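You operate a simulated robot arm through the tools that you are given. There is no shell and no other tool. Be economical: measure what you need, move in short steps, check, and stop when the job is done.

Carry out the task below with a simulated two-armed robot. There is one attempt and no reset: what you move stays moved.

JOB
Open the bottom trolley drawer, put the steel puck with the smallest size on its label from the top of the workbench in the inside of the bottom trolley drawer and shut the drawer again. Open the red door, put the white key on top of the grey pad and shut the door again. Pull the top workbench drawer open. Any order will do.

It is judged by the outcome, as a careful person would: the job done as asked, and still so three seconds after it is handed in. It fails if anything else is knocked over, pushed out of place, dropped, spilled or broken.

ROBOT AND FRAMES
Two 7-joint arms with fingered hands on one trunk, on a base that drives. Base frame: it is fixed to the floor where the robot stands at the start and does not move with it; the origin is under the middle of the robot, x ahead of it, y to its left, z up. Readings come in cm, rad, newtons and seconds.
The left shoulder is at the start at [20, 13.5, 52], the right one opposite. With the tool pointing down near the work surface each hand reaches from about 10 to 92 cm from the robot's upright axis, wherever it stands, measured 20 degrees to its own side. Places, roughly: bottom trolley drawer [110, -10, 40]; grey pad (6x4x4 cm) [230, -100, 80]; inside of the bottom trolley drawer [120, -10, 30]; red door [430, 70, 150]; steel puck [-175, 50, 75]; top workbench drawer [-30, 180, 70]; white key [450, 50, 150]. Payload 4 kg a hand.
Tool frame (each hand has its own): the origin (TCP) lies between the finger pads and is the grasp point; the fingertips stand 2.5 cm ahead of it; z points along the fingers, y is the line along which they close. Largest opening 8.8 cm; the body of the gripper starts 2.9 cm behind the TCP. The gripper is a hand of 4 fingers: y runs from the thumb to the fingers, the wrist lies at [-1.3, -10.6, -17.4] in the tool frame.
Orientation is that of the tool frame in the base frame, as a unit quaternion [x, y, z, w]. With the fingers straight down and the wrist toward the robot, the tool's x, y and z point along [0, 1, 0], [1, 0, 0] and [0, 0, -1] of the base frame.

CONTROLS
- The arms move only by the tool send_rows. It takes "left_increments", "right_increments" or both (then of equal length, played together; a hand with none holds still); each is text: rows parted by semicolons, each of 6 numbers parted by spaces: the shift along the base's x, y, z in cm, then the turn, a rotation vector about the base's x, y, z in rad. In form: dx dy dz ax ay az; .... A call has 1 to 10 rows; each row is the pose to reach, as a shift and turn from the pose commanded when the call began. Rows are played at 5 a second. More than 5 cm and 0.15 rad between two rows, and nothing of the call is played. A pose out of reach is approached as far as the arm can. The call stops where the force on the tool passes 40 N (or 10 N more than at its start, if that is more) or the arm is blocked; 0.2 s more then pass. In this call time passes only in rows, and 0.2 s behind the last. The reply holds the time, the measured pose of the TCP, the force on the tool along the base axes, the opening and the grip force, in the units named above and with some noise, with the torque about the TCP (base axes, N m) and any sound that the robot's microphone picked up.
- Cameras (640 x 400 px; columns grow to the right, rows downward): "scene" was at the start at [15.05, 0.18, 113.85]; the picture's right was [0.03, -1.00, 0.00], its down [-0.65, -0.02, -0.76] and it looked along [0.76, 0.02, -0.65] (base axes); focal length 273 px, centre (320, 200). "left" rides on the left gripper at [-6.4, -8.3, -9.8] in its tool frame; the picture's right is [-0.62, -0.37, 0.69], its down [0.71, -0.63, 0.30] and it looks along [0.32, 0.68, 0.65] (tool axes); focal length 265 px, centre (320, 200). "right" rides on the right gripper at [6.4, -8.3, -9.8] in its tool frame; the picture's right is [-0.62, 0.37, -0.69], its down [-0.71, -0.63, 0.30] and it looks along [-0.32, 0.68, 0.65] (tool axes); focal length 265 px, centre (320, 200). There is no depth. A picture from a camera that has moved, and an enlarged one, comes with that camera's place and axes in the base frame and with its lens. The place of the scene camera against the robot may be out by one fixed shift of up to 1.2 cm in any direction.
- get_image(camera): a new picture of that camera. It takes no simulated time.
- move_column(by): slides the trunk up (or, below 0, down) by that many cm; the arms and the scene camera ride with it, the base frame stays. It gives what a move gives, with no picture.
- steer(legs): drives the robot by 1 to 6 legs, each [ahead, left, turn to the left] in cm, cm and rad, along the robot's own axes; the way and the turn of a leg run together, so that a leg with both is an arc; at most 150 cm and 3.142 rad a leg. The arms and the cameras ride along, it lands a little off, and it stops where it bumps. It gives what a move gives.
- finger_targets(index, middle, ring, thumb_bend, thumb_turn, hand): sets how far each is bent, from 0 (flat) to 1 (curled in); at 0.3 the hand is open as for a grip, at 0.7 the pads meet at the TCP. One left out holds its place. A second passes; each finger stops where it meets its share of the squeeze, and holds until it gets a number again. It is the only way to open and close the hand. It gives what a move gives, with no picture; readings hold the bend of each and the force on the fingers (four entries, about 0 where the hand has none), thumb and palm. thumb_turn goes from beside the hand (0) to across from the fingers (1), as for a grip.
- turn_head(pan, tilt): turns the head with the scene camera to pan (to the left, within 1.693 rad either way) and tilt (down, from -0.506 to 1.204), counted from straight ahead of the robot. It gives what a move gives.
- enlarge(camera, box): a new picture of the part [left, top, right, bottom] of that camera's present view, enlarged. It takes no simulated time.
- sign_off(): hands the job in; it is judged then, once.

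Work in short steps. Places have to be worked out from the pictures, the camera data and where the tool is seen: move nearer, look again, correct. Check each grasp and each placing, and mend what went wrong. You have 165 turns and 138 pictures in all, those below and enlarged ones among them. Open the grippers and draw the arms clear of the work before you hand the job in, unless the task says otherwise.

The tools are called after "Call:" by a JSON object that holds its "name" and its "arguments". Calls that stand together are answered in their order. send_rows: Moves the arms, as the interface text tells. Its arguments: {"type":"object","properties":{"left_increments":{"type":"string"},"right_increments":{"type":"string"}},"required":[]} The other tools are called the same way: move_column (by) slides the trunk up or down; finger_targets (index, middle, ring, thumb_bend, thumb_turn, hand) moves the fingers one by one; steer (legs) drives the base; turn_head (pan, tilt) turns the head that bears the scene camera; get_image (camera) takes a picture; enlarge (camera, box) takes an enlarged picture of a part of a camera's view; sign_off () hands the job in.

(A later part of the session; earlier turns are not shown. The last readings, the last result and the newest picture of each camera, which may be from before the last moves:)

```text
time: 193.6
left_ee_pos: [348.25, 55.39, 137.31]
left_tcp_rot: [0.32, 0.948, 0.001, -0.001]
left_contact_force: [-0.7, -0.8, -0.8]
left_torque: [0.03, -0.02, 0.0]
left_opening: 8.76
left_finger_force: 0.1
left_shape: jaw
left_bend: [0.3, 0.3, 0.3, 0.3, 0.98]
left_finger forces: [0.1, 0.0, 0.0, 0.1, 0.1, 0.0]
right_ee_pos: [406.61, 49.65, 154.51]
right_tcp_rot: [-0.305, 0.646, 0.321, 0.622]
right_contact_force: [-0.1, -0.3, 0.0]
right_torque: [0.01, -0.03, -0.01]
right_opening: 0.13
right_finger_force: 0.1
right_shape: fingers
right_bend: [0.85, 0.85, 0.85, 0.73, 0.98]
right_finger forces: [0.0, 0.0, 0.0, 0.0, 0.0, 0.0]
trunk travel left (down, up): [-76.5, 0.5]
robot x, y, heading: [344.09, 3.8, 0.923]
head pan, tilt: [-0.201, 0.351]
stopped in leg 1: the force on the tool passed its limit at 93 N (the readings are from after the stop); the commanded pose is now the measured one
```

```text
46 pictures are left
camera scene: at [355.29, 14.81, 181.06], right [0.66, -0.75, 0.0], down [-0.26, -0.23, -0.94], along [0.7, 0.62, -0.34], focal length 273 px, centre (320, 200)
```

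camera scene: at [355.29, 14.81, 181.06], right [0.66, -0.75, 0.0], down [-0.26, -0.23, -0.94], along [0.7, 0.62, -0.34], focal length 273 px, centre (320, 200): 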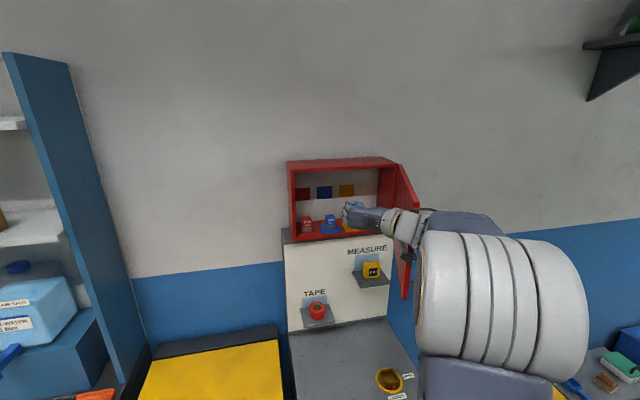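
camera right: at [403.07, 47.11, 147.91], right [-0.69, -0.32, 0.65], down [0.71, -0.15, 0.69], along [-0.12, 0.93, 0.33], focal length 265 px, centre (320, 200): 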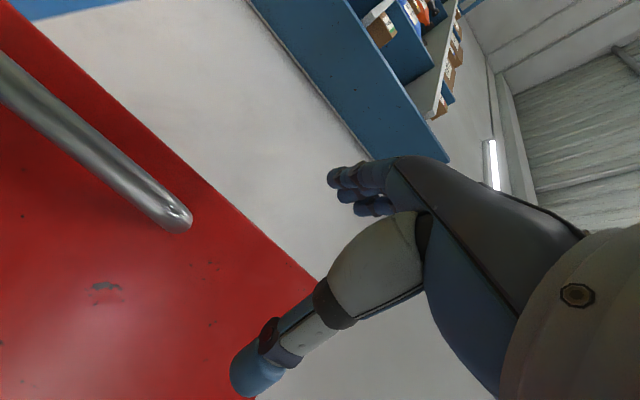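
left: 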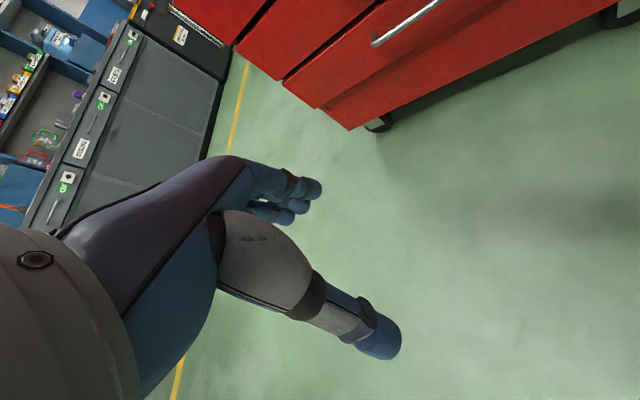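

The wrist met the door edge hard and stopped; door now ~70°. I test gently with slow arm motion to the right and see whether the door keeps moving.

Call:
{"name": "send_rows", "arguments": {"right_increments": "0.8 -0.6 0 0 0 0; 1.6 -1.2 0 0 0 0; 2.4 -1.8 0 0 0 0; 3.2 -2.4 0 0 0 0; 4 -3 0 0 0 0; 4.8 -3.6 0 0 0 0"}}

Call:
{"name": "enlarge", "arguments": {"camera": "scene", "box": [270, 140, 470, 310]}}

```text
time: 194.2
left_ee_pos: [348.2, 55.39, 137.36]
left_tcp_rot: [0.32, 0.948, 0.001, 0.0]
left_contact_force: [-0.6, 0.3, 0.3]
left_torque: [0.01, 0.0, -0.01]
left_opening: 8.76
left_finger_force: 0.1
left_shape: jaw
left_bend: [0.3, 0.3, 0.3, 0.3, 0.98]
left_finger forces: [0.0, 0.1, 0.1, 0.1, 0.1, 0.0]
right_ee_pos: [407.58, 48.4, 154.43]
right_tcp_rot: [-0.305, 0.648, 0.324, 0.618]
right_contact_force: [-21.2, -11.1, 5.3]
right_torque: [-1.6, 1.28, -2.9]
right_opening: 0.11
right_finger_force: 0.1
right_shape: fingers
right_bend: [0.85, 0.85, 0.85, 0.73, 0.98]
right_finger forces: [0.0, 0.0, 0.0, 0.1, 0.0, 0.1]
trunk travel left (down, up): [-76.5, 0.5]
robot x, y, heading: [343.79, 4.26, 0.922]
head pan, tilt: [-0.201, 0.351]
stopped in row 2 (right hand): the force on the tool passed its limit at 48 N (the readings are from after the stop); the commanded pose is now the measured one
```

```text
2.35 times, centred on (370, 225) of scene
camera zoom: at [355.08, 14.77, 181.09], right [0.66, -0.75, 0.0], down [-0.26, -0.23, -0.94], along [0.7, 0.62, -0.34], focal length 642 px, centre (202, 141)
```

zoom: 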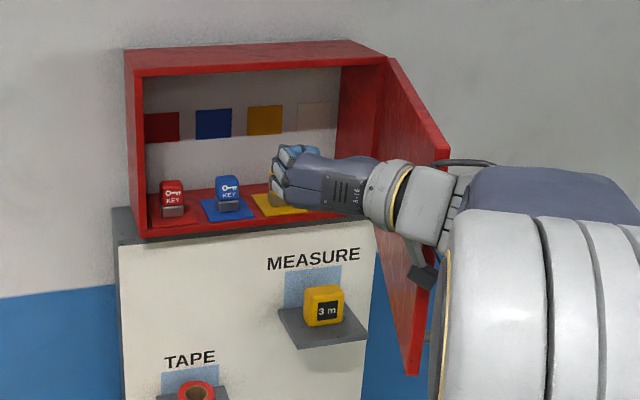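

The forearm is pressing along the door's edge, not on its face, so the right arm can't open it more. I'll use the left arm (coming from the left): back off 25 cm, then swap poses — left hand forward with fingers to the right, right hand folded down.

Call:
{"name": "steer", "arguments": {"legs": [[0, 5, 0], [-28, 0, 0]]}}

Call:
{"name": "send_rows", "arguments": {"left_increments": "1.5 1.43 0.87 0.1129 0.0156 -0.0806; 3 2.86 1.74 0.2258 0.0312 -0.1612; 4.5 4.29 2.6 0.3387 0.0468 -0.2418; 6 5.72 3.5 0.4516 0.0624 -0.3224; 7.5 7.15 4.3 0.5645 0.078 -0.403; 9 8.6 5.2 0.6774 0.0936 -0.4836; 10.5 10 6.1 0.7903 0.1092 -0.5642; 12 11.4 7 0.9032 0.1248 -0.6448", "right_increments": "-0.65 -0.85 -2.1 -0.0042 0.1115 -0.0703; -1.3 -1.7 -4.2 -0.0084 0.223 -0.1406; -1.95 -2.55 -6.3 -0.0126 0.3345 -0.2109; -2.6 -3.4 -8.4 -0.0168 0.446 -0.2812; -3.25 -4.25 -10.5 -0.021 0.5575 -0.3515; -3.9 -5.1 -12.6 -0.0252 0.669 -0.4218; -4.55 -5.95 -14.7 -0.0294 0.7805 -0.4921; -5.2 -6.8 -16.8 -0.0336 0.892 -0.5624"}}

Call:
{"name": "send_rows", "arguments": {"left_increments": "1.5 1.43 0.87 0.1129 0.0156 -0.0806; 3 2.86 1.74 0.2258 0.0312 -0.1612; 4.5 4.29 2.6 0.3387 0.0468 -0.2418; 6 5.72 3.5 0.4516 0.0624 -0.3224; 7.5 7.15 4.3 0.5645 0.078 -0.403; 9 8.6 5.2 0.6774 0.0936 -0.4836; 10.5 10 6.1 0.7903 0.1092 -0.5642", "right_increments": "-0.65 -0.85 -2.1 -0.0042 0.1115 -0.0703; -1.3 -1.7 -4.2 -0.0084 0.223 -0.1406; -1.95 -2.55 -6.3 -0.0126 0.3345 -0.2109; -2.6 -3.4 -8.4 -0.0168 0.446 -0.2812; -3.25 -4.25 -10.5 -0.021 0.5575 -0.3515; -3.9 -5.1 -12.6 -0.0252 0.669 -0.4218; -4.55 -5.95 -14.7 -0.0294 0.7805 -0.4921"}}

Call:
{"name": "get_image", "arguments": {"camera": "scene"}}

```text
time: 196.7
left_ee_pos: [327.31, 35.98, 137.37]
left_tcp_rot: [0.319, 0.948, 0.0, -0.001]
left_contact_force: [-0.4, 0.9, -0.7]
left_torque: [0.01, -0.01, 0.01]
left_opening: 8.78
left_finger_force: 0.0
left_shape: jaw
left_bend: [0.3, 0.3, 0.3, 0.3, 0.98]
left_finger forces: [0.1, 0.0, 0.0, 0.0, 0.1, 0.0]
right_ee_pos: [386.73, 29.17, 154.32]
right_tcp_rot: [-0.305, 0.649, 0.322, 0.618]
right_contact_force: [0.1, 0.6, 0.4]
right_torque: [0.03, 0.0, -0.01]
right_opening: 0.15
right_finger_force: 0.0
right_shape: fingers
right_bend: [0.85, 0.85, 0.85, 0.73, 0.98]
right_finger forces: [0.0, 0.1, 0.0, 0.1, 0.1, 0.1]
trunk travel left (down, up): [-76.5, 0.5]
robot x, y, heading: [323.16, -15.36, 0.924]
head pan, tilt: [-0.201, 0.351]
```

```text
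time: 198.4
left_ee_pos: [339.34, 47.38, 144.28]
left_tcp_rot: [0.561, 0.705, 0.388, -0.194]
left_contact_force: [0.8, 0.1, 0.3]
left_torque: [0.02, -0.03, 0.01]
left_opening: 8.77
left_finger_force: 0.1
left_shape: jaw
left_bend: [0.3, 0.3, 0.3, 0.3, 0.98]
left_finger forces: [0.0, 0.0, 0.0, 0.0, 0.1, 0.0]
right_ee_pos: [381.6, 22.3, 137.37]
right_tcp_rot: [0.039, 0.911, 0.233, 0.338]
right_contact_force: [0.0, 0.1, 0.2]
right_torque: [0.01, 0.01, -0.02]
right_opening: 0.13
right_finger_force: 0.1
right_shape: fingers
right_bend: [0.85, 0.85, 0.85, 0.73, 0.98]
right_finger forces: [0.1, 0.1, 0.1, 0.1, 0.1, 0.0]
trunk travel left (down, up): [-76.5, 0.5]
robot x, y, heading: [322.94, -15.39, 0.922]
head pan, tilt: [-0.201, 0.351]
```

```text
time: 200.1
left_ee_pos: [349.73, 57.47, 150.28]
left_tcp_rot: [0.633, 0.313, 0.634, -0.316]
left_contact_force: [-0.3, 0.2, 0.7]
left_torque: [-0.02, 0.02, 0.01]
left_opening: 8.79
left_finger_force: 0.1
left_shape: jaw
left_bend: [0.3, 0.3, 0.3, 0.3, 0.98]
left_finger forces: [0.0, 0.0, 0.0, 0.0, 0.0, 0.0]
right_ee_pos: [376.93, 16.35, 122.91]
right_tcp_rot: [0.333, 0.937, 0.1, 0.015]
right_contact_force: [0.6, 0.7, 0.1]
right_torque: [0.01, -0.02, -0.01]
right_opening: 0.16
right_finger_force: 0.1
right_shape: fingers
right_bend: [0.85, 0.85, 0.85, 0.73, 0.98]
right_finger forces: [0.0, 0.0, 0.0, 0.0, 0.0, 0.0]
trunk travel left (down, up): [-76.5, 0.5]
robot x, y, heading: [323.02, -15.53, 0.925]
head pan, tilt: [-0.201, 0.351]
```

```text
44 pictures are left
camera scene: at [334.22, -4.62, 181.07], right [0.66, -0.75, 0.0], down [-0.26, -0.23, -0.94], along [0.7, 0.62, -0.34], focal length 273 px, centre (320, 200)
```

scene: 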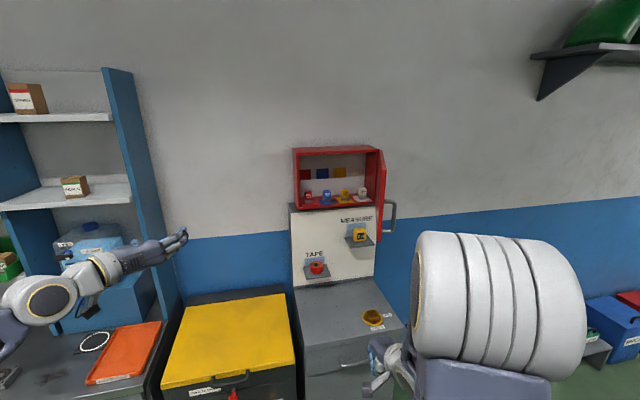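

Left hand is posed. The white key is now visible; I enlarge the box interior.

Call:
{"name": "enlarge", "arguments": {"camera": "scene", "box": [285, 140, 405, 240]}}

```text
4.00 times, centred on (345, 190) of scene
camera zoom: at [334.22, -4.62, 181.07], right [0.66, -0.75, 0.0], down [-0.26, -0.23, -0.94], along [0.7, 0.62, -0.34], focal length 1091 px, centre (220, 240)
```

zoom: 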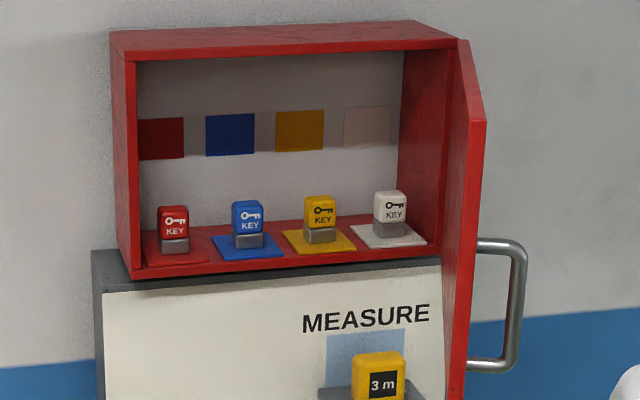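

The key stands ~6 cm inside the box near its right wall. I lower the left hand to z≈142, then drive right and ahead so the hand is in front of the box left of the door.

Call:
{"name": "send_rows", "arguments": {"left_increments": "0 0 -4 0 0 0; 0 0 -8 0 0 0"}}

Call:
{"name": "steer", "arguments": {"legs": [[0, -53, 0], [26, 0, 0]]}}

Call:
{"name": "get_image", "arguments": {"camera": "left"}}

Call:
{"name": "turn_head", "arguments": {"pan": 0.2, "tilt": 0.35}}

Call:
{"name": "get_image", "arguments": {"camera": "scene"}}

```text
time: 200.7
left_ee_pos: [349.76, 57.36, 142.36]
left_tcp_rot: [0.633, 0.313, 0.634, -0.315]
left_contact_force: [0.0, -1.3, 0.0]
left_torque: [0.03, 0.0, 0.0]
left_opening: 8.8
left_finger_force: 0.1
left_shape: jaw
left_bend: [0.3, 0.3, 0.3, 0.3, 0.98]
left_finger forces: [0.1, 0.0, 0.0, 0.1, 0.0, 0.0]
right_ee_pos: [376.96, 16.37, 122.75]
right_tcp_rot: [0.333, 0.938, 0.1, 0.016]
right_contact_force: [0.0, -0.8, 0.3]
right_torque: [0.01, 0.05, -0.01]
right_opening: 0.16
right_finger_force: 0.0
right_shape: fingers
right_bend: [0.85, 0.85, 0.85, 0.73, 0.98]
right_finger forces: [0.0, 0.0, 0.0, 0.0, 0.0, 0.1]
trunk travel left (down, up): [-76.5, 0.5]
robot x, y, heading: [323.38, -15.63, 0.923]
head pan, tilt: [-0.201, 0.351]
```

```text
time: 205.2
left_ee_pos: [407.65, 46.3, 142.37]
left_tcp_rot: [0.634, 0.312, 0.634, -0.314]
left_contact_force: [-0.2, 0.4, 0.4]
left_torque: [0.03, 0.0, 0.03]
left_opening: 8.75
left_finger_force: 0.0
left_shape: jaw
left_bend: [0.3, 0.3, 0.3, 0.3, 0.98]
left_finger forces: [0.0, 0.0, 0.0, 0.0, 0.0, 0.0]
right_ee_pos: [434.87, 5.05, 122.75]
right_tcp_rot: [0.335, 0.937, 0.1, 0.016]
right_contact_force: [0.6, 0.6, -0.1]
right_torque: [0.03, 0.0, -0.01]
right_opening: 0.12
right_finger_force: 0.0
right_shape: fingers
right_bend: [0.85, 0.85, 0.85, 0.73, 0.98]
right_finger forces: [0.0, 0.1, 0.1, 0.0, 0.0, 0.1]
trunk travel left (down, up): [-76.5, 0.5]
robot x, y, heading: [381.21, -26.27, 0.92]
head pan, tilt: [-0.201, 0.351]
```

```text
42 pictures are left
camera left: at [395.21, 43.47, 135.89], right [0.13, 0.78, -0.62], down [-0.32, 0.62, 0.72], along [0.94, 0.1, 0.32], focal length 265 px, centre (320, 200)
```

left: 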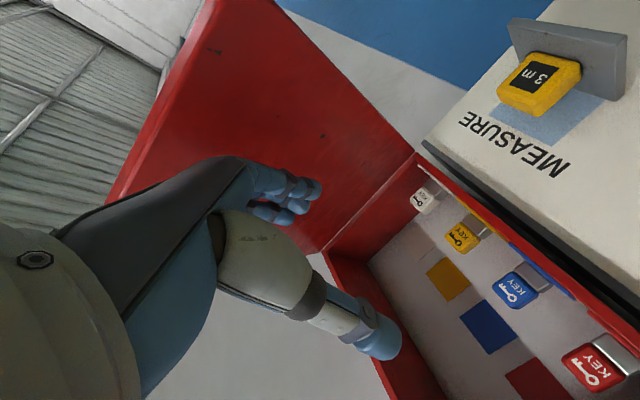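

```text
time: 206.0
left_ee_pos: [407.87, 46.24, 142.35]
left_tcp_rot: [0.634, 0.313, 0.634, -0.314]
left_contact_force: [0.4, -0.1, -0.3]
left_torque: [0.0, -0.04, -0.02]
left_opening: 8.75
left_finger_force: 0.0
left_shape: jaw
left_bend: [0.3, 0.3, 0.3, 0.3, 0.98]
left_finger forces: [0.0, 0.1, 0.0, 0.1, 0.0, 0.0]
right_ee_pos: [434.87, 5.01, 122.86]
right_tcp_rot: [0.335, 0.937, 0.101, 0.017]
right_contact_force: [0.1, 0.2, 0.0]
right_torque: [-0.03, -0.01, -0.03]
right_opening: 0.15
right_finger_force: 0.0
right_shape: fingers
right_bend: [0.85, 0.85, 0.85, 0.73, 0.98]
right_finger forces: [0.1, 0.0, 0.2, 0.0, 0.0, 0.2]
trunk travel left (down, up): [-76.5, 0.5]
robot x, y, heading: [380.58, -26.84, 0.918]
head pan, tilt: [0.201, 0.351]
```

```text
41 pictures are left
camera scene: at [389.07, -13.44, 181.06], right [0.9, -0.44, 0.0], down [-0.15, -0.31, -0.94], along [0.41, 0.85, -0.34], focal length 273 px, centre (320, 200)
```

scene: 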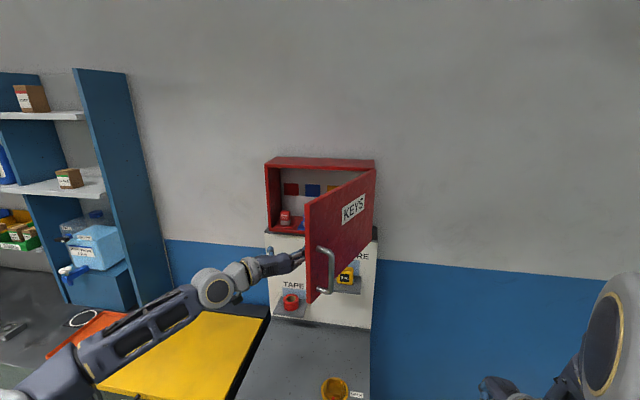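

Left hand is inside the door. Two-view fix puts the key at ≈(439.8, 61.8, 139.6). I sweep right 15 cm, pushing the door wider.

Call:
{"name": "steer", "arguments": {"legs": [[0, -15, 0]]}}

Call:
{"name": "get_image", "arguments": {"camera": "scene"}}

Call:
{"name": "get_image", "arguments": {"camera": "left"}}

```text
time: 207.4
left_ee_pos: [419.73, 37.09, 142.3]
left_tcp_rot: [0.634, 0.313, 0.634, -0.314]
left_contact_force: [-0.6, -0.3, 0.4]
left_torque: [0.04, -0.02, -0.01]
left_opening: 8.78
left_finger_force: 0.1
left_shape: jaw
left_bend: [0.3, 0.3, 0.3, 0.3, 0.98]
left_finger forces: [0.0, 0.0, 0.1, 0.0, 0.0, 0.1]
right_ee_pos: [446.83, -3.93, 122.85]
right_tcp_rot: [0.334, 0.937, 0.1, 0.016]
right_contact_force: [0.2, 0.0, 0.1]
right_torque: [-0.01, 0.0, -0.02]
right_opening: 0.16
right_finger_force: 0.0
right_shape: fingers
right_bend: [0.85, 0.85, 0.85, 0.73, 0.98]
right_finger forces: [0.0, 0.1, 0.0, 0.0, 0.1, 0.0]
trunk travel left (down, up): [-76.5, 0.5]
robot x, y, heading: [392.7, -35.88, 0.919]
head pan, tilt: [0.201, 0.351]
```

```text
40 pictures are left
camera scene: at [400.96, -22.49, 181.06], right [0.9, -0.44, 0.0], down [-0.15, -0.31, -0.94], along [0.41, 0.85, -0.34], focal length 273 px, centre (320, 200)
```

scene: 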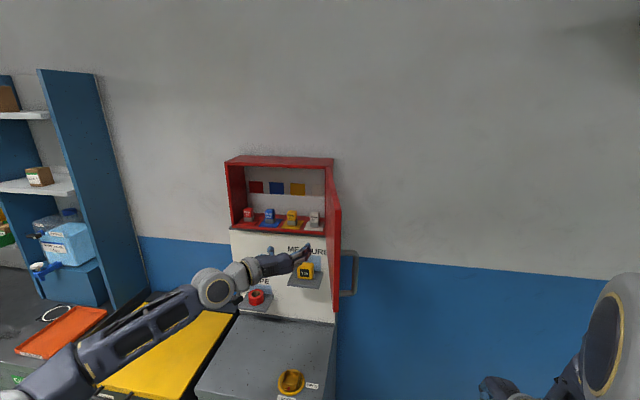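

```text
39 pictures are left
camera left: at [407.13, 34.43, 135.88], right [0.13, 0.77, -0.62], down [-0.32, 0.62, 0.72], along [0.94, 0.1, 0.32], focal length 265 px, centre (320, 200)
```

left: 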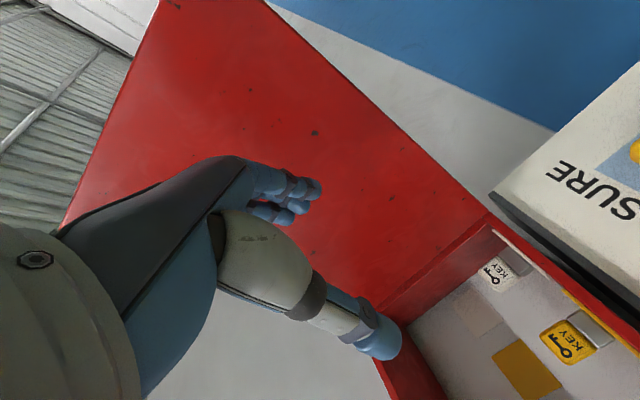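

Door is ~90° open and the key fix repeats: (439.6, 61.8, 140). I pre-close the left fingers somewhat, lower 1.2 cm and drive 20 cm ahead, 0.8 right.

Call:
{"name": "finger_targets", "arguments": {"hand": "left", "index": 0.4, "middle": 0.4, "ring": 0.4, "thumb_bend": 0.4}}

Call:
{"name": "send_rows", "arguments": {"left_increments": "0 0 -1.2 0 0 0"}}

Call:
{"name": "steer", "arguments": {"legs": [[20, -0.8, 0]]}}

Call:
{"name": "get_image", "arguments": {"camera": "left"}}

Call:
{"name": "enlarge", "arguments": {"camera": "scene", "box": [200, 120, 400, 270]}}

```text
time: 208.4
left_ee_pos: [419.72, 37.2, 142.39]
left_tcp_rot: [0.635, 0.312, 0.634, -0.314]
left_contact_force: [0.8, -1.0, -0.4]
left_torque: [-0.01, -0.03, -0.01]
left_opening: 6.42
left_finger_force: 0.1
left_shape: fingers
left_bend: [0.4, 0.4, 0.4, 0.4, 0.98]
left_finger forces: [0.1, 0.0, 0.0, 0.1, 0.1, 0.0]
right_ee_pos: [446.74, -4.01, 122.79]
right_tcp_rot: [0.334, 0.937, 0.1, 0.016]
right_contact_force: [-0.1, -0.3, 0.1]
right_torque: [-0.03, 0.03, -0.01]
right_opening: 0.17
right_finger_force: 0.1
right_shape: fingers
right_bend: [0.85, 0.85, 0.85, 0.73, 0.98]
right_finger forces: [0.0, 0.1, 0.0, 0.0, 0.0, 0.0]
trunk travel left (down, up): [-76.5, 0.5]
robot x, y, heading: [392.97, -35.68, 0.92]
head pan, tilt: [0.201, 0.351]
```

```text
time: 208.8
left_ee_pos: [419.76, 37.06, 141.15]
left_tcp_rot: [0.634, 0.313, 0.633, -0.314]
left_contact_force: [0.8, 0.2, 0.9]
left_torque: [0.0, 0.0, 0.01]
left_opening: 6.42
left_finger_force: 0.1
left_shape: fingers
left_bend: [0.4, 0.4, 0.4, 0.4, 0.98]
left_finger forces: [0.0, 0.0, 0.0, 0.0, 0.0, 0.1]
right_ee_pos: [446.75, -4.02, 122.85]
right_tcp_rot: [0.334, 0.937, 0.101, 0.016]
right_contact_force: [-0.7, -0.1, -0.2]
right_torque: [0.05, -0.02, -0.02]
right_opening: 0.16
right_finger_force: 0.0
right_shape: fingers
right_bend: [0.85, 0.85, 0.85, 0.73, 0.98]
right_finger forces: [0.0, 0.1, 0.0, 0.0, 0.1, 0.0]
trunk travel left (down, up): [-76.5, 0.5]
robot x, y, heading: [392.7, -35.57, 0.92]
head pan, tilt: [0.201, 0.351]
```

```text
time: 210.4
left_ee_pos: [432.62, 52.52, 141.27]
left_tcp_rot: [0.635, 0.312, 0.634, -0.313]
left_contact_force: [-0.4, 0.2, 0.4]
left_torque: [0.03, 0.0, 0.01]
left_opening: 6.4
left_finger_force: 0.1
left_shape: fingers
left_bend: [0.4, 0.4, 0.4, 0.4, 0.98]
left_finger forces: [0.0, 0.0, 0.1, 0.0, 0.0, 0.0]
right_ee_pos: [459.7, 11.47, 122.85]
right_tcp_rot: [0.336, 0.937, 0.1, 0.017]
right_contact_force: [-0.8, -0.3, -1.0]
right_torque: [0.02, 0.0, 0.01]
right_opening: 0.13
right_finger_force: 0.0
right_shape: fingers
right_bend: [0.85, 0.85, 0.85, 0.73, 0.98]
right_finger forces: [0.0, 0.0, 0.0, 0.0, 0.0, 0.0]
trunk travel left (down, up): [-76.5, 0.5]
robot x, y, heading: [405.84, -19.86, 0.92]
head pan, tilt: [0.201, 0.351]
```

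```text
38 pictures are left
camera left: at [420.05, 49.85, 134.7], right [0.13, 0.77, -0.62], down [-0.31, 0.62, 0.72], along [0.94, 0.1, 0.32], focal length 265 px, centre (320, 200)
```

left: 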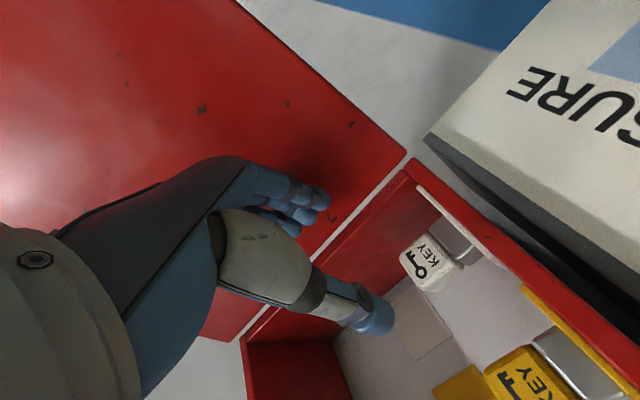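

```text
2.67 times, centred on (300, 195) of scene
camera zoom: at [413.83, -7.04, 181.06], right [0.9, -0.44, 0.0], down [-0.15, -0.31, -0.94], along [0.41, 0.84, -0.34], focal length 728 px, centre (373, 213)
```

zoom: 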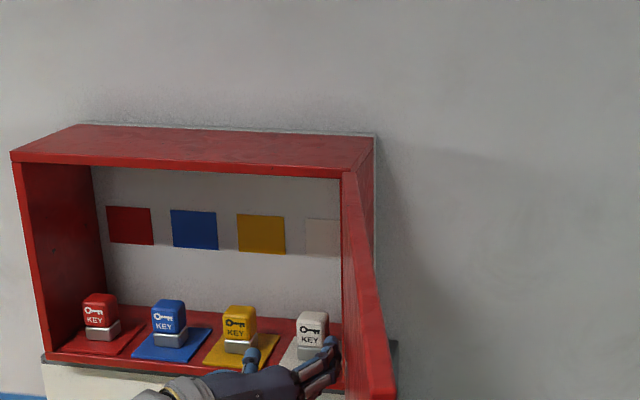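

Aligned: key 12 cm straight ahead. I drive 8 cm and recheck clearance.

Call:
{"name": "steer", "arguments": {"legs": [[8, 0, 0]]}}

Call:
{"name": "get_image", "arguments": {"camera": "left"}}

Call:
{"name": "enlarge", "arguments": {"camera": "scene", "box": [180, 160, 340, 280]}}

```text
time: 211.4
left_ee_pos: [435.15, 56.46, 141.26]
left_tcp_rot: [0.635, 0.311, 0.634, -0.313]
left_contact_force: [-17.5, -9.5, 0.0]
left_torque: [0.12, -0.27, -0.67]
left_opening: 6.66
left_finger_force: 13.3
left_shape: fingers
left_bend: [0.37, 0.45, 0.4, 0.4, 0.98]
left_finger forces: [7.7, 4.3, 14.6, 0.0, 0.0, 0.0]
right_ee_pos: [462.72, 15.43, 122.89]
right_tcp_rot: [0.336, 0.936, 0.1, 0.016]
right_contact_force: [0.2, 0.1, 0.1]
right_torque: [0.0, 0.03, -0.04]
right_opening: 0.13
right_finger_force: 0.0
right_shape: fingers
right_bend: [0.85, 0.85, 0.85, 0.73, 0.98]
right_finger forces: [0.0, 0.1, 0.0, 0.1, 0.0, 0.0]
trunk travel left (down, up): [-76.5, 0.5]
robot x, y, heading: [408.45, -16.15, 0.923]
head pan, tilt: [0.201, 0.351]
stopped in leg 1: the force on the tool passed its limit at 167 N (the readings are from after the stop); the commanded pose is now the measured one
```

```text
36 pictures are left
camera left: at [422.68, 53.73, 134.75], right [0.13, 0.77, -0.62], down [-0.31, 0.63, 0.71], along [0.94, 0.1, 0.32], focal length 265 px, centre (320, 200)
```

left: 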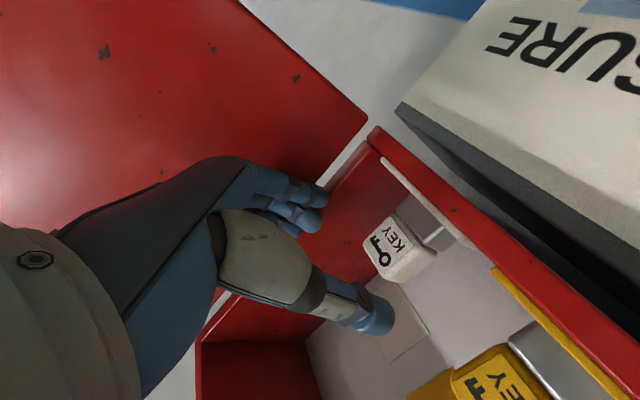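

```text
3.33 times, centred on (260, 220) of scene
camera zoom: at [416.84, -2.93, 181.07], right [0.9, -0.44, 0.0], down [-0.15, -0.31, -0.94], along [0.41, 0.85, -0.34], focal length 910 px, centre (520, 133)
```

zoom: 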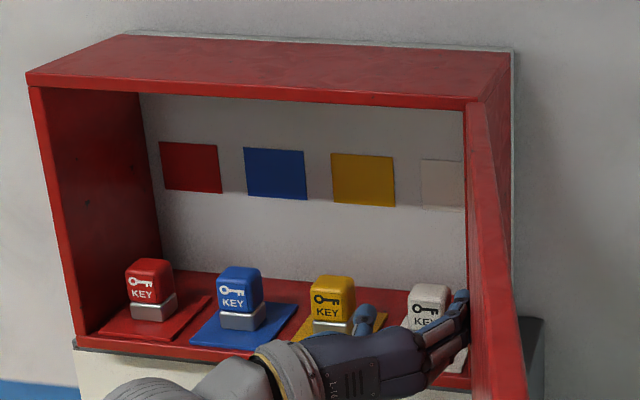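

The fingers met the front edge of the box's right wall; there's only ~2 cm beside the key. I back 2.5 cm and narrow the finger side (0.47) keeping the thumb wider, then check.

Call:
{"name": "steer", "arguments": {"legs": [[-2.5, 0, 0]]}}

Call:
{"name": "finger_targets", "arguments": {"hand": "left", "index": 0.48, "middle": 0.48, "ring": 0.48, "thumb_bend": 0.35}}

Call:
{"name": "get_image", "arguments": {"camera": "left"}}

Call:
{"name": "enlarge", "arguments": {"camera": "scene", "box": [240, 190, 320, 250]}}

```text
time: 212.2
left_ee_pos: [433.99, 54.5, 141.22]
left_tcp_rot: [0.636, 0.312, 0.633, -0.312]
left_contact_force: [-0.4, -0.1, 0.9]
left_torque: [-0.01, 0.01, 0.01]
left_opening: 6.43
left_finger_force: 0.0
left_shape: fingers
left_bend: [0.4, 0.4, 0.4, 0.4, 0.98]
left_finger forces: [0.0, 0.0, 0.0, 0.0, 0.0, 0.0]
right_ee_pos: [461.24, 13.57, 122.97]
right_tcp_rot: [0.335, 0.937, 0.099, 0.017]
right_contact_force: [0.3, 0.1, 0.9]
right_torque: [0.01, -0.03, 0.0]
right_opening: 0.14
right_finger_force: 0.0
right_shape: fingers
right_bend: [0.85, 0.85, 0.85, 0.73, 0.98]
right_finger forces: [0.0, 0.1, 0.0, 0.0, 0.0, 0.0]
trunk travel left (down, up): [-76.5, 0.5]
robot x, y, heading: [407.02, -18.21, 0.917]
head pan, tilt: [0.201, 0.351]
```

```text
time: 213.2
left_ee_pos: [433.93, 54.49, 141.19]
left_tcp_rot: [0.636, 0.312, 0.633, -0.312]
left_contact_force: [0.1, -0.2, -0.9]
left_torque: [-0.01, 0.03, -0.01]
left_opening: 6.0
left_finger_force: 0.2
left_shape: fingers
left_bend: [0.48, 0.48, 0.48, 0.35, 0.98]
left_finger forces: [0.1, 0.0, 0.1, 0.1, 0.0, 0.0]
right_ee_pos: [461.28, 13.62, 122.85]
right_tcp_rot: [0.335, 0.937, 0.1, 0.016]
right_contact_force: [0.0, -0.2, -0.7]
right_torque: [0.0, 0.01, -0.01]
right_opening: 0.14
right_finger_force: 0.1
right_shape: fingers
right_bend: [0.85, 0.85, 0.85, 0.73, 0.98]
right_finger forces: [0.0, 0.1, 0.1, 0.0, 0.1, 0.0]
trunk travel left (down, up): [-76.5, 0.5]
robot x, y, heading: [407.44, -17.72, 0.92]
head pan, tilt: [0.201, 0.351]
```

```text
34 pictures are left
camera left: at [421.37, 51.79, 134.71], right [0.13, 0.77, -0.62], down [-0.31, 0.63, 0.71], along [0.94, 0.1, 0.32], focal length 265 px, centre (320, 200)
```

left: 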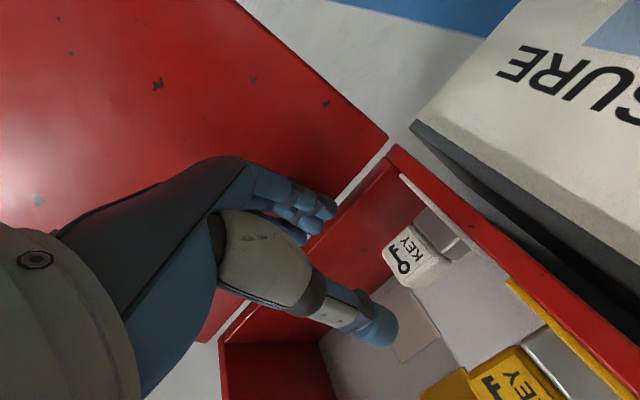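

```text
6.67 times, centred on (280, 220) of scene
camera zoom: at [415.46, -4.85, 181.06], right [0.9, -0.44, 0.0], down [-0.15, -0.31, -0.94], along [0.41, 0.84, -0.34], focal length 1819 px, centre (587, 67)
```

zoom: 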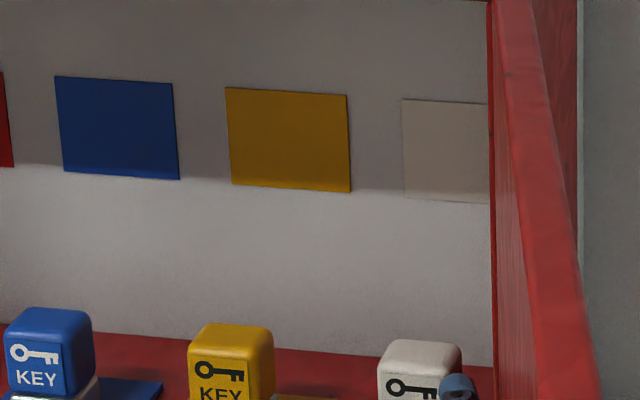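

Geometry now shows the finger ~3.8 cm right of the key's centre with the wall at ~5.2 — it fits. I go 4 cm, then more if free.

Call:
{"name": "steer", "arguments": {"legs": [[4, 0.2, 0]]}}

Call:
{"name": "get_image", "arguments": {"camera": "left"}}

```text
time: 214.1
left_ee_pos: [436.14, 57.97, 141.19]
left_tcp_rot: [0.635, 0.313, 0.633, -0.313]
left_contact_force: [-8.4, 1.3, -0.2]
left_torque: [-0.02, -0.14, -0.17]
left_opening: 6.04
left_finger_force: 4.0
left_shape: fingers
left_bend: [0.48, 0.52, 0.49, 0.35, 0.98]
left_finger forces: [0.0, 7.2, 1.0, 0.0, 0.1, 0.0]
right_ee_pos: [463.54, 16.89, 122.77]
right_tcp_rot: [0.336, 0.936, 0.099, 0.017]
right_contact_force: [0.0, 0.2, -0.5]
right_torque: [0.01, 0.02, 0.0]
right_opening: 0.13
right_finger_force: 0.0
right_shape: fingers
right_bend: [0.85, 0.85, 0.85, 0.73, 0.98]
right_finger forces: [0.1, 0.1, 0.1, 0.0, 0.0, 0.0]
trunk travel left (down, up): [-76.5, 0.5]
robot x, y, heading: [409.51, -14.87, 0.917]
head pan, tilt: [0.201, 0.351]
```

```text
32 pictures are left
camera left: at [423.62, 55.15, 134.71], right [0.13, 0.77, -0.62], down [-0.31, 0.63, 0.71], along [0.94, 0.1, 0.32], focal length 265 px, centre (320, 200)
```

left: 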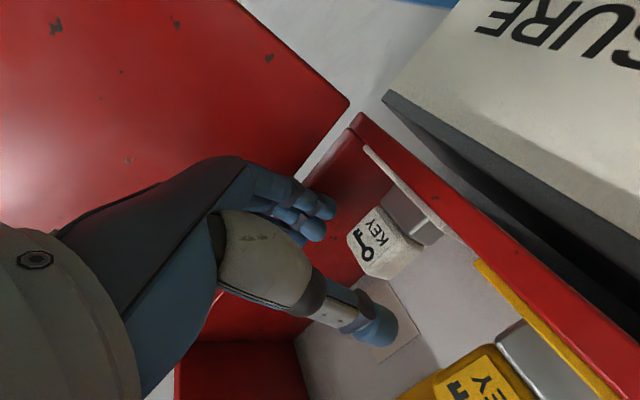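

Light touch on the wall; I nudge 0.6 cm left and go 4 cm further.

Call:
{"name": "steer", "arguments": {"legs": [[0, 0.7, 0], [4, 0.1, 0]]}}

Call:
{"name": "get_image", "arguments": {"camera": "left"}}

```text
time: 215.3
left_ee_pos: [438.01, 61.6, 141.02]
left_tcp_rot: [0.636, 0.313, 0.633, -0.313]
left_contact_force: [-3.5, 1.3, -0.2]
left_torque: [-0.02, -0.01, -0.13]
left_opening: 6.01
left_finger_force: 1.6
left_shape: fingers
left_bend: [0.48, 0.5, 0.48, 0.35, 0.98]
left_finger forces: [0.0, 3.6, 0.0, 0.0, 0.0, 0.0]
right_ee_pos: [465.47, 20.61, 122.87]
right_tcp_rot: [0.335, 0.937, 0.1, 0.017]
right_contact_force: [0.3, 0.0, -0.1]
right_torque: [-0.03, 0.02, 0.0]
right_opening: 0.16
right_finger_force: 0.1
right_shape: fingers
right_bend: [0.85, 0.85, 0.85, 0.73, 0.98]
right_finger forces: [0.0, 0.0, 0.1, 0.0, 0.1, 0.0]
trunk travel left (down, up): [-76.5, 0.5]
robot x, y, heading: [411.48, -10.89, 0.919]
head pan, tilt: [0.201, 0.351]
```

```text
31 pictures are left
camera left: at [425.41, 58.87, 134.7], right [0.13, 0.77, -0.62], down [-0.31, 0.63, 0.71], along [0.94, 0.1, 0.32], focal length 265 px, centre (320, 200)
```

left: 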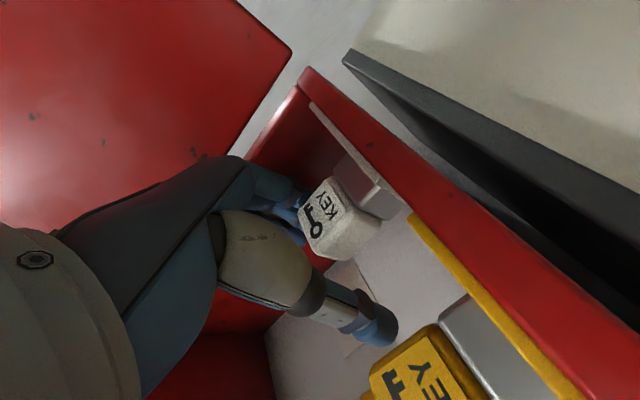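

The key is between fingers (right) and thumb (left). I close the thumb first, then all.

Call:
{"name": "finger_targets", "arguments": {"hand": "left", "thumb_bend": 0.58}}

Call:
{"name": "finger_targets", "arguments": {"hand": "left", "index": 0.75, "middle": 0.75, "ring": 0.75, "thumb_bend": 0.75}}

Call:
{"name": "get_image", "arguments": {"camera": "left"}}

```text
time: 216.3
left_ee_pos: [438.02, 61.6, 141.18]
left_tcp_rot: [0.636, 0.313, 0.632, -0.313]
left_contact_force: [-2.9, 1.5, -0.8]
left_torque: [-0.02, 0.0, -0.06]
left_opening: 3.66
left_finger_force: 1.4
left_shape: fingers
left_bend: [0.48, 0.49, 0.48, 0.57, 0.98]
left_finger forces: [0.0, 3.0, 0.0, 0.0, 0.0, 0.0]
right_ee_pos: [465.43, 20.56, 122.75]
right_tcp_rot: [0.335, 0.937, 0.1, 0.017]
right_contact_force: [-0.2, -0.2, -0.7]
right_torque: [0.02, -0.02, 0.04]
right_opening: 0.13
right_finger_force: 0.1
right_shape: fingers
right_bend: [0.85, 0.85, 0.85, 0.73, 0.98]
right_finger forces: [0.0, 0.0, 0.0, 0.0, 0.0, 0.0]
trunk travel left (down, up): [-76.5, 0.5]
robot x, y, heading: [411.87, -10.96, 0.915]
head pan, tilt: [0.201, 0.351]
```

```text
time: 217.3
left_ee_pos: [437.95, 61.53, 141.3]
left_tcp_rot: [0.636, 0.313, 0.633, -0.313]
left_contact_force: [0.7, 0.0, 2.5]
left_torque: [-0.02, -0.06, -0.02]
left_opening: 2.58
left_finger_force: 10.0
left_shape: fingers
left_bend: [0.52, 0.75, 0.75, 0.64, 0.97]
left_finger forces: [9.7, 0.0, 0.0, 0.0, 9.6, 0.0]
right_ee_pos: [465.56, 20.56, 122.88]
right_tcp_rot: [0.336, 0.937, 0.099, 0.016]
right_contact_force: [0.9, -0.1, 0.9]
right_torque: [-0.01, -0.01, 0.0]
right_opening: 0.16
right_finger_force: 0.0
right_shape: fingers
right_bend: [0.85, 0.85, 0.85, 0.73, 0.98]
right_finger forces: [0.0, 0.0, 0.0, 0.1, 0.1, 0.0]
trunk travel left (down, up): [-76.5, 0.5]
robot x, y, heading: [411.19, -10.76, 0.914]
head pan, tilt: [0.201, 0.351]
```

```text
30 pictures are left
camera left: at [425.43, 58.86, 134.72], right [0.13, 0.77, -0.62], down [-0.31, 0.63, 0.71], along [0.94, 0.1, 0.32], focal length 265 px, centre (320, 200)
```

left: 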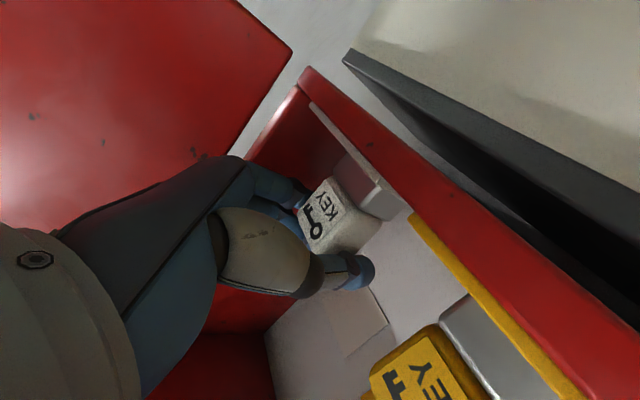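

Only the index and thumb bear; the other fingers passed above the key, so the hand is too high. I reopen, lower 1.4 cm, and close again.

Call:
{"name": "finger_targets", "arguments": {"hand": "left", "index": 0.47, "middle": 0.47, "ring": 0.47, "thumb_bend": 0.5}}

Call:
{"name": "send_rows", "arguments": {"left_increments": "0.1 0.15 -0.7 0 0 0; 0.2 0.3 -1.4 0 0 0"}}

Call:
{"name": "get_image", "arguments": {"camera": "left"}}

```text
time: 218.3
left_ee_pos: [437.91, 61.63, 141.06]
left_tcp_rot: [0.635, 0.313, 0.633, -0.313]
left_contact_force: [-2.9, 2.6, -0.5]
left_torque: [-0.02, -0.03, -0.01]
left_opening: 4.45
left_finger_force: 1.8
left_shape: fingers
left_bend: [0.47, 0.49, 0.47, 0.5, 0.97]
left_finger forces: [0.0, 3.7, 0.0, 0.0, 0.0, 0.1]
right_ee_pos: [465.39, 20.56, 122.81]
right_tcp_rot: [0.335, 0.937, 0.099, 0.017]
right_contact_force: [-0.3, -0.1, -0.1]
right_torque: [-0.03, 0.01, 0.01]
right_opening: 0.17
right_finger_force: 0.0
right_shape: fingers
right_bend: [0.85, 0.85, 0.85, 0.73, 0.98]
right_finger forces: [0.0, 0.0, 0.0, 0.0, 0.0, 0.0]
trunk travel left (down, up): [-76.5, 0.5]
robot x, y, heading: [411.34, -11.11, 0.925]
head pan, tilt: [0.201, 0.351]
```

```text
time: 218.9
left_ee_pos: [438.22, 61.83, 139.75]
left_tcp_rot: [0.635, 0.312, 0.633, -0.313]
left_contact_force: [-5.0, 2.0, 1.8]
left_torque: [-0.08, -0.1, -0.06]
left_opening: 4.45
left_finger_force: 2.5
left_shape: fingers
left_bend: [0.47, 0.49, 0.47, 0.5, 0.97]
left_finger forces: [0.0, 4.3, 0.1, 0.0, 0.1, 0.0]
right_ee_pos: [465.42, 20.62, 122.7]
right_tcp_rot: [0.336, 0.936, 0.099, 0.017]
right_contact_force: [-0.8, 0.0, -0.8]
right_torque: [0.02, 0.03, -0.01]
right_opening: 0.15
right_finger_force: 0.0
right_shape: fingers
right_bend: [0.85, 0.85, 0.85, 0.73, 0.98]
right_finger forces: [0.0, 0.0, 0.0, 0.0, 0.0, 0.0]
trunk travel left (down, up): [-76.5, 0.5]
robot x, y, heading: [410.86, -11.02, 0.918]
head pan, tilt: [0.201, 0.351]
```

```text
29 pictures are left
camera left: at [425.62, 59.19, 133.27], right [0.13, 0.77, -0.62], down [-0.31, 0.63, 0.71], along [0.94, 0.1, 0.32], focal length 265 px, centre (320, 200)
```

left: 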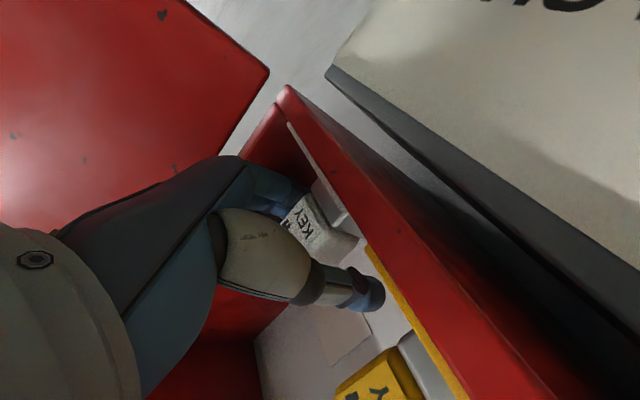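

Now the fingers are level with the key's head. I close.

Call:
{"name": "finger_targets", "arguments": {"hand": "left", "index": 0.8, "middle": 0.8, "ring": 0.8, "thumb_bend": 0.8}}

Call:
{"name": "get_image", "arguments": {"camera": "left"}}

```text
time: 219.9
left_ee_pos: [438.18, 61.86, 139.82]
left_tcp_rot: [0.635, 0.313, 0.633, -0.313]
left_contact_force: [1.3, -0.1, 4.6]
left_torque: [0.03, 0.06, 0.02]
left_opening: 1.26
left_finger_force: 20.2
left_shape: fingers
left_bend: [0.79, 0.78, 0.8, 0.67, 0.97]
left_finger forces: [10.8, 9.7, 0.5, 0.1, 20.6, 0.1]
right_ee_pos: [465.41, 20.53, 122.88]
right_tcp_rot: [0.336, 0.936, 0.099, 0.016]
right_contact_force: [0.2, -0.3, 0.3]
right_torque: [0.0, 0.04, 0.0]
right_opening: 0.16
right_finger_force: 0.0
right_shape: fingers
right_bend: [0.85, 0.85, 0.85, 0.73, 0.98]
right_finger forces: [0.1, 0.0, 0.1, 0.0, 0.1, 0.0]
trunk travel left (down, up): [-76.5, 0.5]
robot x, y, heading: [410.97, -11.1, 0.916]
head pan, tilt: [0.201, 0.351]
```

```text
28 pictures are left
camera left: at [425.66, 59.17, 133.31], right [0.13, 0.77, -0.62], down [-0.31, 0.63, 0.71], along [0.94, 0.1, 0.32], focal length 265 px, centre (320, 200)
```

left: 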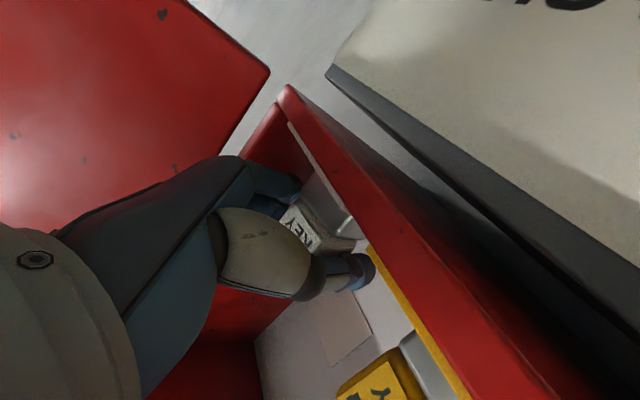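

Forces balance at ~20 N. I lift 1.5 cm carefully and check if the key comes along.

Call:
{"name": "send_rows", "arguments": {"left_increments": "0 0 0.8 0 0 0; 0 0 1.6 0 0 0"}}

Call:
{"name": "get_image", "arguments": {"camera": "left"}}

Call:
{"name": "enlarge", "arguments": {"camera": "scene", "box": [170, 150, 330, 270]}}

```text
time: 220.5
left_ee_pos: [438.23, 61.9, 141.15]
left_tcp_rot: [0.636, 0.314, 0.632, -0.313]
left_contact_force: [0.7, 0.5, 0.2]
left_torque: [-0.01, -0.02, -0.02]
left_opening: 1.24
left_finger_force: 18.7
left_shape: fingers
left_bend: [0.79, 0.78, 0.8, 0.68, 0.95]
left_finger forces: [10.3, 8.4, 0.1, 0.1, 19.8, 0.1]
right_ee_pos: [465.4, 20.55, 122.87]
right_tcp_rot: [0.335, 0.937, 0.1, 0.017]
right_contact_force: [-0.6, 0.3, -0.2]
right_torque: [-0.01, -0.02, -0.02]
right_opening: 0.15
right_finger_force: 0.1
right_shape: fingers
right_bend: [0.85, 0.85, 0.85, 0.73, 0.98]
right_finger forces: [0.1, 0.0, 0.0, 0.1, 0.1, 0.0]
trunk travel left (down, up): [-76.5, 0.5]
robot x, y, heading: [411.05, -11.06, 0.918]
head pan, tilt: [0.201, 0.351]
```

```text
27 pictures are left
camera left: at [425.62, 59.19, 134.86], right [0.13, 0.77, -0.62], down [-0.31, 0.63, 0.71], along [0.94, 0.1, 0.32], focal length 265 px, centre (320, 200)
```

left: 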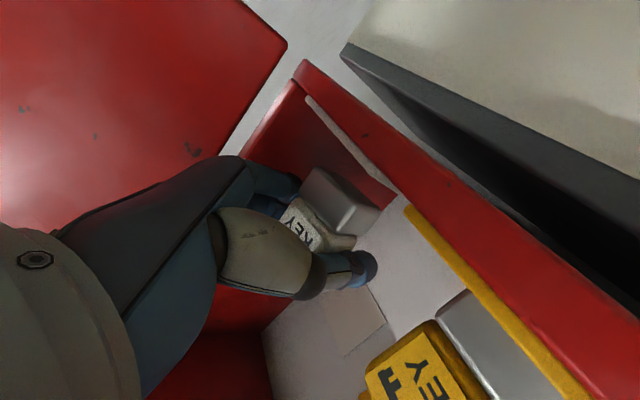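

```text
3.33 times, centred on (250, 210) of scene
camera zoom: at [419.56, 2.19, 181.05], right [0.9, -0.44, 0.0], down [-0.15, -0.31, -0.94], along [0.41, 0.84, -0.34], focal length 910 px, centre (553, 167)
```

zoom: 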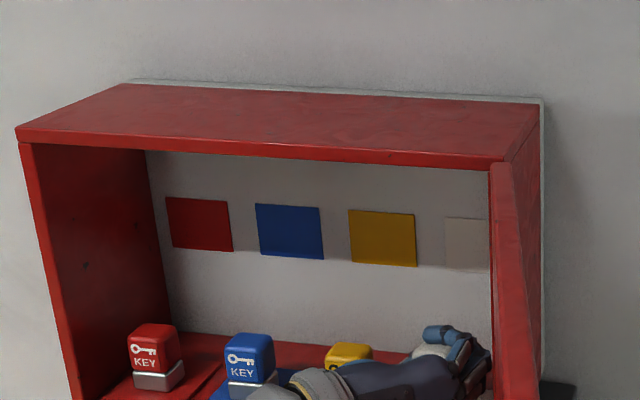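

The key lifts with the hand. I raise 1 cm more and back straight out.

Call:
{"name": "send_rows", "arguments": {"left_increments": "-0.1 0.1 1 0 0 0"}}

Call:
{"name": "steer", "arguments": {"legs": [[-14, 0.3, 0], [-26, 0, 0]]}}

Call:
{"name": "get_image", "arguments": {"camera": "left"}}

Call:
{"name": "get_image", "arguments": {"camera": "scene"}}

```text
time: 220.9
left_ee_pos: [438.07, 61.93, 142.17]
left_tcp_rot: [0.635, 0.313, 0.633, -0.313]
left_contact_force: [0.1, -0.5, 0.4]
left_torque: [0.01, -0.01, -0.03]
left_opening: 1.25
left_finger_force: 19.1
left_shape: fingers
left_bend: [0.79, 0.78, 0.8, 0.68, 0.95]
left_finger forces: [10.3, 8.4, 0.1, 0.0, 19.8, 0.0]
right_ee_pos: [465.42, 20.63, 122.73]
right_tcp_rot: [0.335, 0.937, 0.099, 0.017]
right_contact_force: [0.1, -0.1, -0.5]
right_torque: [0.0, 0.03, 0.0]
right_opening: 0.16
right_finger_force: 0.1
right_shape: fingers
right_bend: [0.85, 0.85, 0.85, 0.73, 0.98]
right_finger forces: [0.0, 0.0, 0.0, 0.0, 0.0, 0.1]
trunk travel left (down, up): [-76.5, 0.5]
robot x, y, heading: [411.25, -10.93, 0.916]
head pan, tilt: [0.201, 0.351]
```

```text
time: 223.7
left_ee_pos: [413.66, 30.21, 142.29]
left_tcp_rot: [0.636, 0.312, 0.633, -0.313]
left_contact_force: [0.1, 1.0, -0.6]
left_torque: [-0.02, -0.01, 0.0]
left_opening: 1.23
left_finger_force: 19.4
left_shape: fingers
left_bend: [0.79, 0.78, 0.8, 0.68, 0.95]
left_finger forces: [10.2, 8.4, 0.0, 0.0, 19.8, 0.0]
right_ee_pos: [440.89, -11.14, 122.72]
right_tcp_rot: [0.337, 0.936, 0.1, 0.017]
right_contact_force: [0.2, 0.0, 0.2]
right_torque: [0.02, -0.04, -0.02]
right_opening: 0.12
right_finger_force: 0.0
right_shape: fingers
right_bend: [0.85, 0.85, 0.85, 0.73, 0.98]
right_finger forces: [0.0, 0.0, 0.1, 0.0, 0.0, 0.1]
trunk travel left (down, up): [-76.5, 0.5]
robot x, y, heading: [386.64, -42.69, 0.916]
head pan, tilt: [0.201, 0.351]
```

```text
25 pictures are left
camera left: at [401.05, 27.59, 135.85], right [0.13, 0.77, -0.62], down [-0.31, 0.63, 0.71], along [0.94, 0.1, 0.32], focal length 265 px, centre (320, 200)
```

left: 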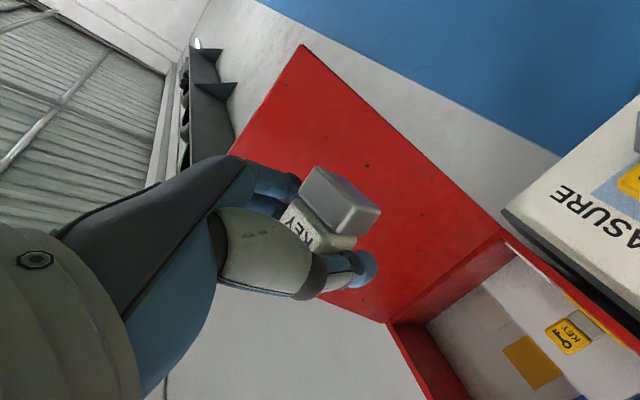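

```text
24 pictures are left
camera scene: at [394.97, -29.48, 181.05], right [0.9, -0.44, 0.0], down [-0.15, -0.31, -0.94], along [0.41, 0.84, -0.34], focal length 273 px, centre (320, 200)
```

scene: 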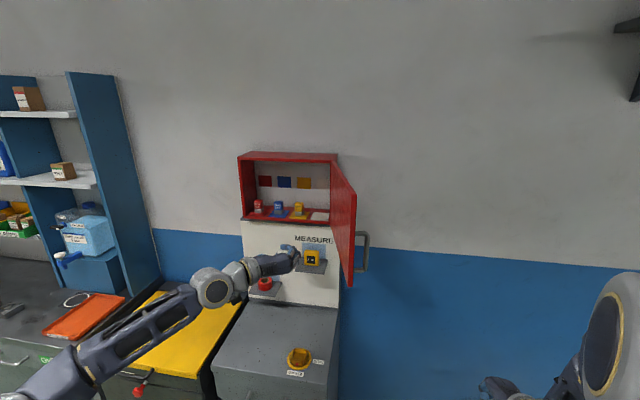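

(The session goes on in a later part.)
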